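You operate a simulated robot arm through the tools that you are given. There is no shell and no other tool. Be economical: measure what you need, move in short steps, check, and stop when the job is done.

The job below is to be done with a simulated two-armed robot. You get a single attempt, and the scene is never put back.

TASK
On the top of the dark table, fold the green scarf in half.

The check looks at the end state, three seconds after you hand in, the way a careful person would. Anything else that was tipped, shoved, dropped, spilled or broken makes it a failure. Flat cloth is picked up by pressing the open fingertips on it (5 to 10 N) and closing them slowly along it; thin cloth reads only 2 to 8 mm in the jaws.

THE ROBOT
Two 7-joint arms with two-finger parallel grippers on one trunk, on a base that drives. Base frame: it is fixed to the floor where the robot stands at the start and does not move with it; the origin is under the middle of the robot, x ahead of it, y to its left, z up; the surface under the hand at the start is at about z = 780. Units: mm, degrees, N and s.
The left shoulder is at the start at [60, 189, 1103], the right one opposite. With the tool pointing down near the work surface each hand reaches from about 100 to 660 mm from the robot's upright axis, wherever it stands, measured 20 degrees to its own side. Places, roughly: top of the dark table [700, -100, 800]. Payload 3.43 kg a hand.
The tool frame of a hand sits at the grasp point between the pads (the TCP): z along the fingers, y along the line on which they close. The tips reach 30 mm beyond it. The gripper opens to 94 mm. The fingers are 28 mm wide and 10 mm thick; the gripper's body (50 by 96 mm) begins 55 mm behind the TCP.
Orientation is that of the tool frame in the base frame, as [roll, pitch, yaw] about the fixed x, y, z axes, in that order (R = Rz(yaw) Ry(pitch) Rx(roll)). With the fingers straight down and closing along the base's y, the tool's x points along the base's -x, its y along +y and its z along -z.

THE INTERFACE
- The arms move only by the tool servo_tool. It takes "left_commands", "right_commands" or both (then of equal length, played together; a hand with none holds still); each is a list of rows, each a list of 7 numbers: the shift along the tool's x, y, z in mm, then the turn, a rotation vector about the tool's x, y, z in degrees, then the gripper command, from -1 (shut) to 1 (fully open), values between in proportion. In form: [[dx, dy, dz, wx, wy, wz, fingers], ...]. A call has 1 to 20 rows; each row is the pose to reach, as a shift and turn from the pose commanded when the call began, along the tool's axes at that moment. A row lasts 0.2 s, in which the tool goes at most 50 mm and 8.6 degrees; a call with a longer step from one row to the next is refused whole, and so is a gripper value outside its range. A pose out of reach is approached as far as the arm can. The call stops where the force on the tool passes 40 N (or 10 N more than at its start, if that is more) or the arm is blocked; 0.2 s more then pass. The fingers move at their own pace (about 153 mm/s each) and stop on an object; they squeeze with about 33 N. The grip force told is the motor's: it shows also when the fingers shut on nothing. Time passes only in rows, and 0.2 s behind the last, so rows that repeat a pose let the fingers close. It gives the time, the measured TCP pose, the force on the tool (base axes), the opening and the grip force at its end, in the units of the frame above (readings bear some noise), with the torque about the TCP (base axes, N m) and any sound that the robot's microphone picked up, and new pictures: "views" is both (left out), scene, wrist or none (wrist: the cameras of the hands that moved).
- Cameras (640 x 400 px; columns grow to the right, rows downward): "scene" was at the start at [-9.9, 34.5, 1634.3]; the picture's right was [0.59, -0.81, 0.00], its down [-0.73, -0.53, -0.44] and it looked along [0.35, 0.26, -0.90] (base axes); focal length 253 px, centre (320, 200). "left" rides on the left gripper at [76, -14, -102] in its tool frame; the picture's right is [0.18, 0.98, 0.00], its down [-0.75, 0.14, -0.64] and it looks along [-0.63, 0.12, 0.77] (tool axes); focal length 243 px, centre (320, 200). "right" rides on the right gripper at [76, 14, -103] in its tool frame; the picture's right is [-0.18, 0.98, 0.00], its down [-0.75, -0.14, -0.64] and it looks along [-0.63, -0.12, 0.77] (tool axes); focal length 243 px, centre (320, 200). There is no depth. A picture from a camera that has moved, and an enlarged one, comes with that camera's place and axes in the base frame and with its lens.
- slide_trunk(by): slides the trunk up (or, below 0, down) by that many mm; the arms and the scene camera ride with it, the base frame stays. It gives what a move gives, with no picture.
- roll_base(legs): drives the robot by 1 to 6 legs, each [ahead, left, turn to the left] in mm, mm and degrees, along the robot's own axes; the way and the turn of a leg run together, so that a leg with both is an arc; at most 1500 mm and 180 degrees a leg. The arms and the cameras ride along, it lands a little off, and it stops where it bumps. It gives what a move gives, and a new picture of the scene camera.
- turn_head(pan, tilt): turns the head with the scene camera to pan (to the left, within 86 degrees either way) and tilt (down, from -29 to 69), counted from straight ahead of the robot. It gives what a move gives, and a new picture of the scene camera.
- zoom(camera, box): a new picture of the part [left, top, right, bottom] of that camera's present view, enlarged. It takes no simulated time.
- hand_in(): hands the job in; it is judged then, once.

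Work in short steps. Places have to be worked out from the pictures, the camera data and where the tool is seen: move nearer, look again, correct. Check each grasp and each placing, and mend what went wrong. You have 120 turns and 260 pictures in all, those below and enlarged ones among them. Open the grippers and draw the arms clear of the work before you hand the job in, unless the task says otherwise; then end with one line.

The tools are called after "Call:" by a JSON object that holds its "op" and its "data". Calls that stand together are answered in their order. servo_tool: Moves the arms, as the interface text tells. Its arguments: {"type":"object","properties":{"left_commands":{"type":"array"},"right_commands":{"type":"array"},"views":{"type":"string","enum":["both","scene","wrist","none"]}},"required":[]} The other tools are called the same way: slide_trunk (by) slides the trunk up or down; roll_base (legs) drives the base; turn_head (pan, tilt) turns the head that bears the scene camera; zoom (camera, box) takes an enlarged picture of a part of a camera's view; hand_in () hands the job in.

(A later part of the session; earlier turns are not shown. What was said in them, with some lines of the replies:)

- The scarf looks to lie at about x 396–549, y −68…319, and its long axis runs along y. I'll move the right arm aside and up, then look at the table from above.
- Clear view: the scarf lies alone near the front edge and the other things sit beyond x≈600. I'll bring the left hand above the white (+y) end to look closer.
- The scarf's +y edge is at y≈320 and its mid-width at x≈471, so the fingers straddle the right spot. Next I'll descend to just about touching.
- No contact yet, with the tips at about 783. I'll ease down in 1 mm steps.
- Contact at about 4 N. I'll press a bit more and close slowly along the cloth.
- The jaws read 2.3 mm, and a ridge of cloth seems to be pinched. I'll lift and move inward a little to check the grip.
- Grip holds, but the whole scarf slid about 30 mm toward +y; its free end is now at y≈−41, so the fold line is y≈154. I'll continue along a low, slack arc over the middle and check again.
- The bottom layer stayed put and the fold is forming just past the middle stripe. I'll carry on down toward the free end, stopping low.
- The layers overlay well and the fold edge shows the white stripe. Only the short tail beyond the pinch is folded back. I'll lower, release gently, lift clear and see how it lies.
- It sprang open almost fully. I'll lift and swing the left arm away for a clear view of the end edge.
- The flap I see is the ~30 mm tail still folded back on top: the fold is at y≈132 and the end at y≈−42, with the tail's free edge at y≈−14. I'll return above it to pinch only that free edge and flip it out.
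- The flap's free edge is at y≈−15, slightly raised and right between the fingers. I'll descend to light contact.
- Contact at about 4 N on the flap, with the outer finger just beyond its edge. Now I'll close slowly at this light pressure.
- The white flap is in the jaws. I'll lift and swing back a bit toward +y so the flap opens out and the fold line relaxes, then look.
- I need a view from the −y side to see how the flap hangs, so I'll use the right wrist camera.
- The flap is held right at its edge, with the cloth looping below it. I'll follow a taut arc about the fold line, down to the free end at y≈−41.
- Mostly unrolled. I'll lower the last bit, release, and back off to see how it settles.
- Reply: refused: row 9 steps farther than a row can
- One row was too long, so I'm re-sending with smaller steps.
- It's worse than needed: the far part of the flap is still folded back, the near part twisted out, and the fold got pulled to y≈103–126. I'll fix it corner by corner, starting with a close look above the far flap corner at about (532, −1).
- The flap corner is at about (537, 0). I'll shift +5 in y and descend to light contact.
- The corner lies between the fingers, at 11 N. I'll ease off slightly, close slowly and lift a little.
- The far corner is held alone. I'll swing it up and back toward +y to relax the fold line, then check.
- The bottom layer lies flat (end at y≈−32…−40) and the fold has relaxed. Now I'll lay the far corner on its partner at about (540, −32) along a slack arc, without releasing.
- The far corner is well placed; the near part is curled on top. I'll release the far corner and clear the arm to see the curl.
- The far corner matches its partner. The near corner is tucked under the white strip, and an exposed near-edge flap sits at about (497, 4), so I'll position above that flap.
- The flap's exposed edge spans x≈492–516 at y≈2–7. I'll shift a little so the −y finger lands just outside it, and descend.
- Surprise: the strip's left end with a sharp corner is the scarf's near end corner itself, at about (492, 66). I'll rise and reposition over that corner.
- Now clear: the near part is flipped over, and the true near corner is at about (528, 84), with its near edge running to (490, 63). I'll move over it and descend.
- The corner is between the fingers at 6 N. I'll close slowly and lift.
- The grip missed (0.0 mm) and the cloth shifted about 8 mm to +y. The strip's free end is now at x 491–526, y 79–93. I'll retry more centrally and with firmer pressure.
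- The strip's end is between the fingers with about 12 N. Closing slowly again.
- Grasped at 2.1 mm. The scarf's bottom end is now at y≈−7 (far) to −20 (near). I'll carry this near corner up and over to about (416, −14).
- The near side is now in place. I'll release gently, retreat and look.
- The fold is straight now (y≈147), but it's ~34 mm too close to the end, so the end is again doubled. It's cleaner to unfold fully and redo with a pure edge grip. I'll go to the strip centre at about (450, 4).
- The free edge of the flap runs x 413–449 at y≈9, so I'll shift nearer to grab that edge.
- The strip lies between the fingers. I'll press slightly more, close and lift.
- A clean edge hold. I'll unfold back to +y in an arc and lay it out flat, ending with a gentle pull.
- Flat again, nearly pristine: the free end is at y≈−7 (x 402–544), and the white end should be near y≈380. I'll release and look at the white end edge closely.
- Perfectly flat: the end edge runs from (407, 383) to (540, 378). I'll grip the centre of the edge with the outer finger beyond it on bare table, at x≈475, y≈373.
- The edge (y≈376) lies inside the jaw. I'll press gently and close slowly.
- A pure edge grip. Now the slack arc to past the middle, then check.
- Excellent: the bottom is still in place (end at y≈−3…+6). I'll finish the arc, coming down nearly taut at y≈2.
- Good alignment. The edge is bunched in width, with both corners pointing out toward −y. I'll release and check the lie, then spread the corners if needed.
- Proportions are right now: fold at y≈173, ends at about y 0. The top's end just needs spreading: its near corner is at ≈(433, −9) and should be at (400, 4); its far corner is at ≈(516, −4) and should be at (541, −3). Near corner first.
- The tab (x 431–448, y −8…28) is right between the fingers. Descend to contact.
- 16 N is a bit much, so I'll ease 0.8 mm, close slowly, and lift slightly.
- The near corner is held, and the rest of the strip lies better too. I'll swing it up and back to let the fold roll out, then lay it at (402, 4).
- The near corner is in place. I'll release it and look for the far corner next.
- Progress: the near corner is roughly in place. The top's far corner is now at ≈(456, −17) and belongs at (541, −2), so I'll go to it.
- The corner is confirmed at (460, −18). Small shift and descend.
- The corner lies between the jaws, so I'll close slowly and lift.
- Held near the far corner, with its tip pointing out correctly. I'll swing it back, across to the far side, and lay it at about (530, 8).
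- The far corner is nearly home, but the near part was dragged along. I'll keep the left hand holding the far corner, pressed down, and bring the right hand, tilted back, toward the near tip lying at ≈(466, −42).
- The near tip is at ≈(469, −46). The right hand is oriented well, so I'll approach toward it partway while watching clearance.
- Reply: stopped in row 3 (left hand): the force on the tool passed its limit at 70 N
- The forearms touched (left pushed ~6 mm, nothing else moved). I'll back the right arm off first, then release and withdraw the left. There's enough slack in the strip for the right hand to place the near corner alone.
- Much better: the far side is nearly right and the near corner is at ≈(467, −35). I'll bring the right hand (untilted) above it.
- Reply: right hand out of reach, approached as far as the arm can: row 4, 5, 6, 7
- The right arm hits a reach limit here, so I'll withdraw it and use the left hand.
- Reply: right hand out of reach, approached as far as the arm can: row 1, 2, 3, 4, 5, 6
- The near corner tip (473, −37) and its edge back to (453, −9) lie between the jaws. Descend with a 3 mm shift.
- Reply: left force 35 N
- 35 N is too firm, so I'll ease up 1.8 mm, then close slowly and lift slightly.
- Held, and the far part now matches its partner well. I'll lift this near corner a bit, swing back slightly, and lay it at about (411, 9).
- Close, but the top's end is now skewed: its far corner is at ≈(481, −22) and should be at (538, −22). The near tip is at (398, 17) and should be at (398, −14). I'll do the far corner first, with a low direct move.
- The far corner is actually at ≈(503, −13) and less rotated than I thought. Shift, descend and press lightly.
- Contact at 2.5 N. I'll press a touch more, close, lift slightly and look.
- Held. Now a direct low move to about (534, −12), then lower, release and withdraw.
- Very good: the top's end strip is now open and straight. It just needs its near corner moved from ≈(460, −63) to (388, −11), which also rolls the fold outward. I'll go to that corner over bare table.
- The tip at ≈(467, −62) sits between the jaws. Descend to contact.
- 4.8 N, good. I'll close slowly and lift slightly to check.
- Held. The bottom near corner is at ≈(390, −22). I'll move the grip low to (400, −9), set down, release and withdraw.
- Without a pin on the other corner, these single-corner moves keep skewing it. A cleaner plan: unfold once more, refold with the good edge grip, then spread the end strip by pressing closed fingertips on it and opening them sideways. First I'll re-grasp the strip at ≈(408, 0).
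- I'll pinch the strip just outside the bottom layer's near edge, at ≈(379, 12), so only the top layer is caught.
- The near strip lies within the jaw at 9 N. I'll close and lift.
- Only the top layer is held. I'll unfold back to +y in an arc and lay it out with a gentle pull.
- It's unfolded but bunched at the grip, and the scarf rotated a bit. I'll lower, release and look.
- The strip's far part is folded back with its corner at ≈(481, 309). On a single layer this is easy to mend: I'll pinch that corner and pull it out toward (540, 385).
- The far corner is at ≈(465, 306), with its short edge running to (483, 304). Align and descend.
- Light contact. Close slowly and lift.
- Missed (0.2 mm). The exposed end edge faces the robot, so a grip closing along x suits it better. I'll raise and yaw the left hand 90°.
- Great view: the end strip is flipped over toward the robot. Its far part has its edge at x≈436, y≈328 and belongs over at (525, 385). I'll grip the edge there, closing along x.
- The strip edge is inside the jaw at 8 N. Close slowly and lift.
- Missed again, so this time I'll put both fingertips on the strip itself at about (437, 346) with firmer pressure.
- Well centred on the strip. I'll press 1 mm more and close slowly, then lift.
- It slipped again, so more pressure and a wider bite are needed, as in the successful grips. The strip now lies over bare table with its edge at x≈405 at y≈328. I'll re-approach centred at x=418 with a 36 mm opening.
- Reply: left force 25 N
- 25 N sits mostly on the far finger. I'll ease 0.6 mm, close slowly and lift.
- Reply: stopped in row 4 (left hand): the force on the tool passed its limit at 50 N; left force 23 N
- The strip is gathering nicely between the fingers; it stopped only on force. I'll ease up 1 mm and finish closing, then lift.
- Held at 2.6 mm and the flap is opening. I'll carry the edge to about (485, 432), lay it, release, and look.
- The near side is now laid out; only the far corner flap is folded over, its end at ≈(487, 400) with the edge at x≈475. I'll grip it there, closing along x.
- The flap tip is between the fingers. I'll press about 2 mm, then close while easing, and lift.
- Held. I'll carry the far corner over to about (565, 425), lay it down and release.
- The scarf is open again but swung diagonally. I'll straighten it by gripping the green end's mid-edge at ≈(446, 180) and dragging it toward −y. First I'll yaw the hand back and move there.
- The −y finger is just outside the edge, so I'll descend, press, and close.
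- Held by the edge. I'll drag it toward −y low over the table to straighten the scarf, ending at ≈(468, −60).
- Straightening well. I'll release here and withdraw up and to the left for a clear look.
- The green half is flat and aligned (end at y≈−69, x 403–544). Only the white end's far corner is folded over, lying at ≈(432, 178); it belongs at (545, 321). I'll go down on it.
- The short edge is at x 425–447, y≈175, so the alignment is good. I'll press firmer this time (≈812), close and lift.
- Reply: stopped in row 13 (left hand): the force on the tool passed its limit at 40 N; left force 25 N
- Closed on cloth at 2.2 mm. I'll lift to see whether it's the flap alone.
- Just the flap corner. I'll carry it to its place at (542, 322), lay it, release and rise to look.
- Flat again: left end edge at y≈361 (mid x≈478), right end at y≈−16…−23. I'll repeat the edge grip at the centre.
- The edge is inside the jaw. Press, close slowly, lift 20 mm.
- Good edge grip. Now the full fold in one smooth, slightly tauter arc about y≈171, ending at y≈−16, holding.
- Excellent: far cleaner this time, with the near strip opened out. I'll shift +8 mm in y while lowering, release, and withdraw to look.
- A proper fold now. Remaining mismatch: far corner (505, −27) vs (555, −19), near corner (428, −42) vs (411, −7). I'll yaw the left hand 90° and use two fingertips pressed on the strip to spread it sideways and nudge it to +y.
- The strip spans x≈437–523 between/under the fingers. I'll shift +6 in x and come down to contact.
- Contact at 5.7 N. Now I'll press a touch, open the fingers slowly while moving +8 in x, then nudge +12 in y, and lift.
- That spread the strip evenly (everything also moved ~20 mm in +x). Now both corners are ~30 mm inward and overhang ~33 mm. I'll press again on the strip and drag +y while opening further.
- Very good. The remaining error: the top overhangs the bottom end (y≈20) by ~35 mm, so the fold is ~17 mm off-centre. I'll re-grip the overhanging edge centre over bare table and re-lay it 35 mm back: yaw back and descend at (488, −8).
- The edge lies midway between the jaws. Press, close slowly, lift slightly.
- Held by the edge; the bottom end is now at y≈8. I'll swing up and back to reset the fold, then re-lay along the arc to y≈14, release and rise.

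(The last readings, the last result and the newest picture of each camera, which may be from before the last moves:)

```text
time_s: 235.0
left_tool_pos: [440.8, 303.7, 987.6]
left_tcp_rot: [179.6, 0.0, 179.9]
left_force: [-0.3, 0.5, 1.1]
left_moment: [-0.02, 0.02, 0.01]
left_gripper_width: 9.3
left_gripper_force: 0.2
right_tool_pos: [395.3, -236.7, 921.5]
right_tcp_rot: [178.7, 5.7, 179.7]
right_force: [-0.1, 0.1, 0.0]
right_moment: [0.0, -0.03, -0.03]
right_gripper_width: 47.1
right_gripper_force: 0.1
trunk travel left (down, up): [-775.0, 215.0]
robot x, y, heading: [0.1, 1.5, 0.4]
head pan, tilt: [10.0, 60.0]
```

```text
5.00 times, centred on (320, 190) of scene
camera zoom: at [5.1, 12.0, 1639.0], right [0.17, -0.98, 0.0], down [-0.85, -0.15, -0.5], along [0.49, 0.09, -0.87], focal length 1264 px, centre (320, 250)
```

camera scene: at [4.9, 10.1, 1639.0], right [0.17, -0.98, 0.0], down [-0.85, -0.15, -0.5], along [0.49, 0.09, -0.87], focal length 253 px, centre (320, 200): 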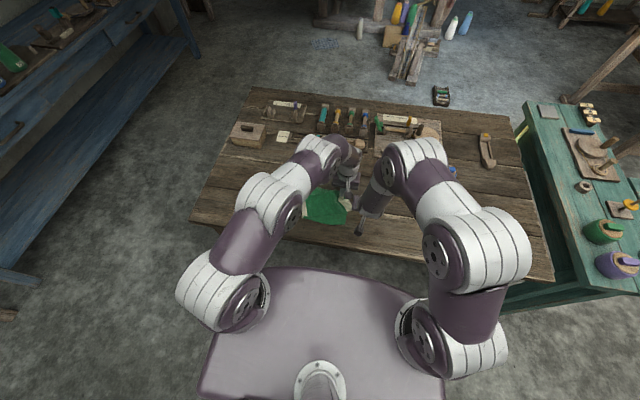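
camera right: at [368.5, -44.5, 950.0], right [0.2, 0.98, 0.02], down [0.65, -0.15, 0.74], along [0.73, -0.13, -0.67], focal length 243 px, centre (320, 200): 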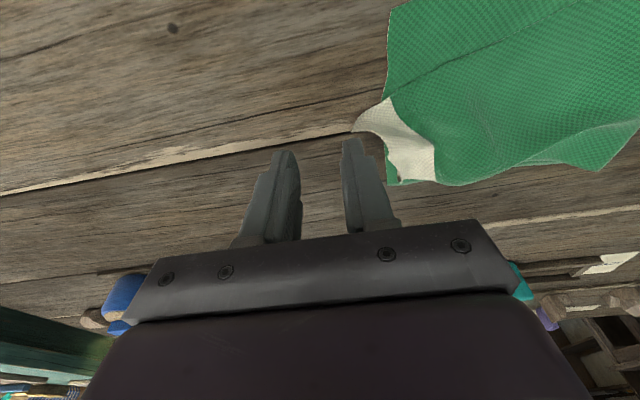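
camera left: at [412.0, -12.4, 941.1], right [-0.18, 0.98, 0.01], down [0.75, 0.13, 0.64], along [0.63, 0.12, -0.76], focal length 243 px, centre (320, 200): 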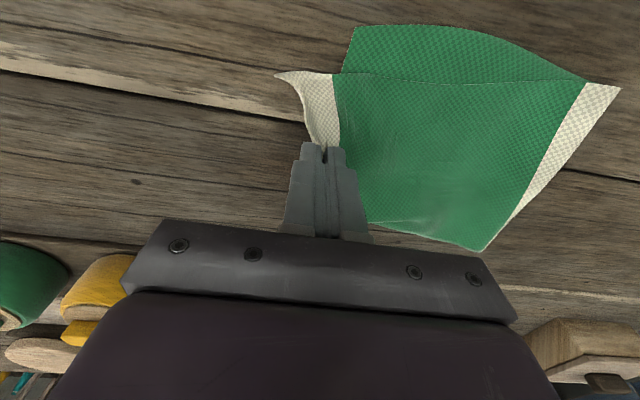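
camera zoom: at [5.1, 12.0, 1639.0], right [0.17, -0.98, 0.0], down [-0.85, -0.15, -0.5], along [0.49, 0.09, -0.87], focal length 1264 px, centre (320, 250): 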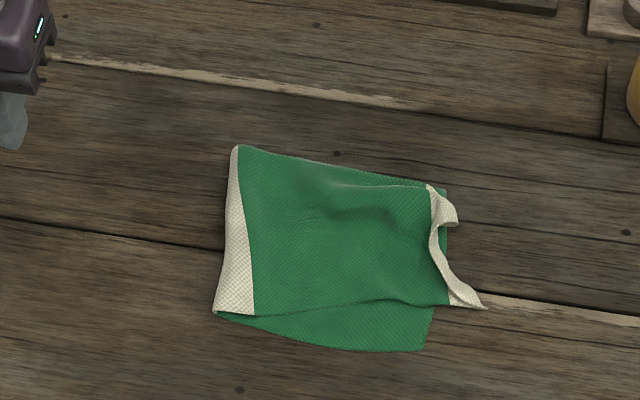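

Overhang fixed; the far side aligns. The near corner is at ≈(460, −29) versus its partner at (417, 11). One last corner move: approach it over bare table.

Call:
{"op": "servo_tool", "data": {"left_commands": [[-3, -45, 0, 0, 0, 0, -0.5], [-6, -90, 0, 0, 0, 0, -0.42], [-9, -135, 5, 0, 0, 0, -0.42], [-12, -180, 15, 0, 0, 0, -0.42], [-15, -222, 30, 0, 0, 0, -0.42], [-18, -260, 55, 0, 0, 0, -0.42], [-20, -295, 85, 0, 0, 0, -0.42], [-20, -318, 120, 0, 0, 0, -0.42], [-20, -323, 155, 0, 0, 0, -0.42], [-20, -323, 165, 0, 0, 0, -0.42]], "views": "wrist"}}

```text
time_s: 237.2
left_tool_pos: [463.0, -22.4, 822.4]
left_tcp_rot: [179.5, 0.2, 179.9]
left_force: [-0.2, 0.1, 1.1]
left_moment: [0.02, 0.03, -0.01]
left_gripper_width: 27.4
left_gripper_force: 0.0
right_tool_pos: [395.5, -238.9, 919.7]
right_tcp_rot: [178.5, 5.8, 179.7]
right_force: [-0.6, 1.1, -0.7]
right_moment: [0.01, -0.01, 0.01]
right_gripper_width: 46.9
right_gripper_force: 0.1
trunk travel left (down, up): [-775.0, 215.0]
robot x, y, heading: [-0.3, 3.4, -0.0]
head pan, tilt: [10.0, 60.0]
camera left: at [387.0, -35.7, 925.2], right [-0.18, 0.98, 0.01], down [0.75, 0.13, 0.65], along [0.63, 0.12, -0.76], focal length 243 px, centre (320, 200)
```

left: 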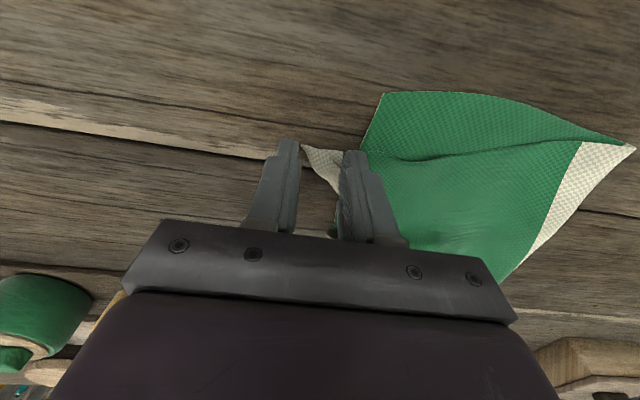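

The tip is between the jaws. Press, close slowly, lift slightly.

Call:
{"op": "servo_tool", "data": {"left_commands": [[0, 0, 7, 0, 0, 0, -0.42], [0, 0, 9.5, 0, 0, 0, -0.42], [0, 0, 10.6, 0, 0, 0, -0.42], [0, 0, 10.8, 0, 0, 0, -0.49], [0, 0, 10.8, 0, 0, 0, -0.56], [0, 0, 10.8, 0, 0, 0, -0.63], [0, 0, 10.8, 0, 0, 0, -0.7], [0, 0, 10.8, 0, 0, 0, -0.77], [0, 0, 10.8, 0, 0, 0, -0.84], [0, 0, 10.8, 0, 0, 0, -0.91], [0, 0, 10.8, 0, 0, 0, -1], [0, 0, 10.8, 0, 0, 0, -1], [0, 0, 10.8, 0, 0, 0, -1], [0, 0, 0, 0, 0, 0, -1], [0, 0, -6, 0, 0, 0, -1]], "views": "wrist"}}

```text
time_s: 240.4
left_tool_pos: [462.2, -22.2, 828.4]
left_tcp_rot: [179.5, 0.1, 179.9]
left_force: [0.5, 0.5, 0.5]
left_moment: [0.03, 0.04, 0.06]
left_gripper_width: 2.3
left_gripper_force: 33.1
right_tool_pos: [395.1, -238.9, 919.7]
right_tcp_rot: [178.4, 5.8, 179.7]
right_force: [0.2, -0.1, 0.1]
right_moment: [-0.01, 0.02, -0.02]
right_gripper_width: 46.8
right_gripper_force: 0.1
trunk travel left (down, up): [-775.0, 215.0]
robot x, y, heading: [-1.3, 1.7, -0.0]
head pan, tilt: [10.0, 60.0]
camera left: at [386.6, -36.1, 930.6], right [-0.18, 0.98, 0.01], down [0.75, 0.13, 0.64], along [0.63, 0.12, -0.76], focal length 243 px, centre (320, 200)
```

left: 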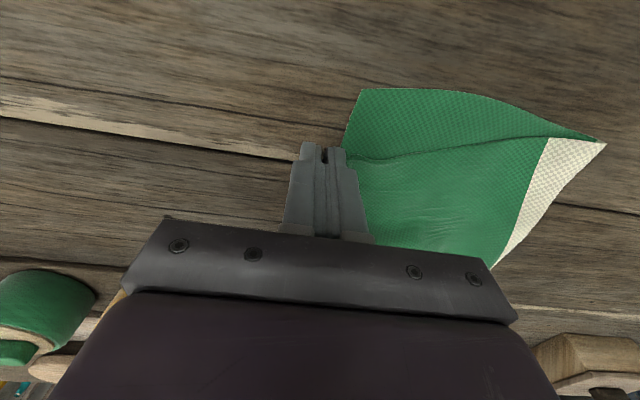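

Held at 2.3 mm; the partner corner is now at ≈(423, −4). I'll move low to (429, 2), set down, release and withdraw.

Call:
{"op": "servo_tool", "data": {"left_commands": [[8, 6, -7, 0, 0, 0, -1], [17, 14, -9, 0, 0, 0, -1], [26, 21, -6, 0, 0, 0, -1], [33, 24, 3, 0, 0, 0, -1], [33, 24, 10, 0, 0, 0, -1], [33, 24, 13, 0, 0, 0, -0.88], [33, 24, 13, 0, 0, 0, -0.8], [33, 24, 0, 0, 0, 0, -0.8], [33, 24, -40, 0, 0, 0, -0.8], [33, 24, -85, 0, 0, 0, -0.8], [33, 60, -115, 0, 0, 0, -0.8], [33, 105, -130, 0, 0, 0, -0.8], [33, 150, -140, 0, 0, 0, -0.8], [33, 195, -150, 0, 0, 0, -0.8], [33, 240, -155, 0, 0, 0, -0.8], [33, 285, -155, 0, 0, 0, -0.8], [33, 325, -155, 0, 0, 0, -0.8]], "views": "none"}}

Call:
{"op": "zoom", "data": {"camera": "scene", "box": [260, 150, 380, 230]}}

```text
time_s: 244.0
left_tool_pos: [432.2, 303.6, 986.0]
left_tcp_rot: [179.6, 0.1, 179.9]
left_force: [-0.3, -0.2, -0.6]
left_moment: [-0.03, 0.01, -0.01]
left_gripper_width: 9.3
left_gripper_force: 0.0
right_tool_pos: [395.5, -237.4, 920.9]
right_tcp_rot: [178.5, 5.8, 179.7]
right_force: [0.1, -0.4, 0.6]
right_moment: [-0.02, -0.03, -0.02]
right_gripper_width: 46.8
right_gripper_force: 0.1
trunk travel left (down, up): [-775.0, 215.0]
robot x, y, heading: [-2.4, -2.3, -0.2]
head pan, tilt: [10.0, 60.0]
```

```text
5.00 times, centred on (320, 190) of scene
camera zoom: at [5.7, 11.6, 1639.0], right [0.17, -0.98, 0.0], down [-0.85, -0.15, -0.5], along [0.49, 0.09, -0.87], focal length 1264 px, centre (320, 250)
```

zoom: 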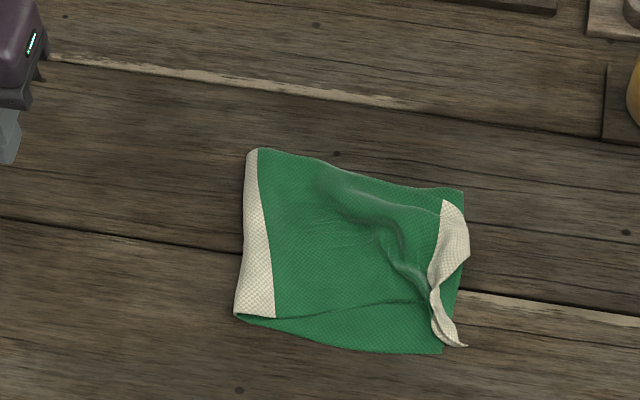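

All corners now sit within about 25 mm of their partners and the scarf is folded end to end. I'll open both grippers and lift the arms clear.

Call:
{"op": "servo_tool", "data": {"left_commands": [[15, 20, -10, 0, 0, 0, 0], [30, 40, -20, 0, 0, 0, 1], [45, 60, -30, 0, 0, 0, 1], [45, 60, -30, 0, 0, 0, 1]], "right_commands": [[10, -20, -15, 0, 0, 0, 0.5], [20, -40, -30, 0, 0, 0, 1], [30, -60, -40, 0, 0, 0, 1], [30, -60, -40, 0, 0, 0, 1]], "views": "scene"}}

```text
time_s: 245.0
left_tool_pos: [385.5, 362.3, 1016.9]
left_tcp_rot: [179.5, 0.1, 180.0]
left_force: [0.7, 0.1, 0.9]
left_moment: [-0.02, -0.03, 0.04]
left_gripper_width: 94.1
left_gripper_force: 0.0
right_tool_pos: [359.5, -299.7, 955.6]
right_tcp_rot: [178.5, 5.7, 179.7]
right_force: [0.1, 1.0, 0.2]
right_moment: [0.0, 0.03, 0.02]
right_gripper_width: 94.0
right_gripper_force: 0.1
trunk travel left (down, up): [-775.0, 215.0]
robot x, y, heading: [0.0, 1.6, 0.2]
head pan, tilt: [10.0, 60.0]
camera scene: at [6.4, 10.4, 1639.0], right [0.17, -0.98, 0.0], down [-0.85, -0.15, -0.5], along [0.49, 0.09, -0.87], focal length 253 px, centre (320, 200)
```

scene: 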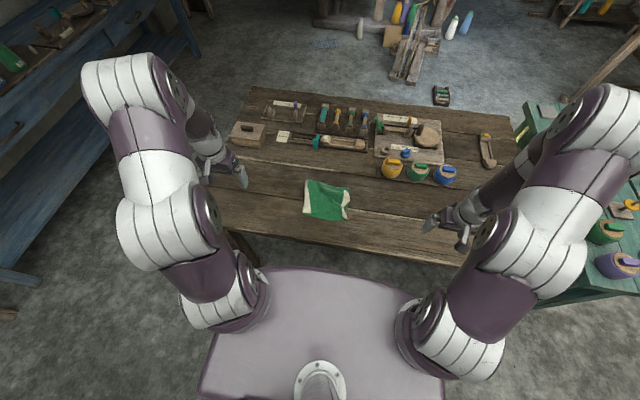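

The scarf lies folded on the dark table, everything else is where it was, and both arms are clear with open grippers. Handing in.

Call:
{"op": "hand_in", "data": {}}

```text
The job is handed in.
```

The green scarf is folded in half end to end on the dark table; its corners sit within about 25 mm of each other, the top layer is a little wrinkled at the white end, and nothing else was moved.
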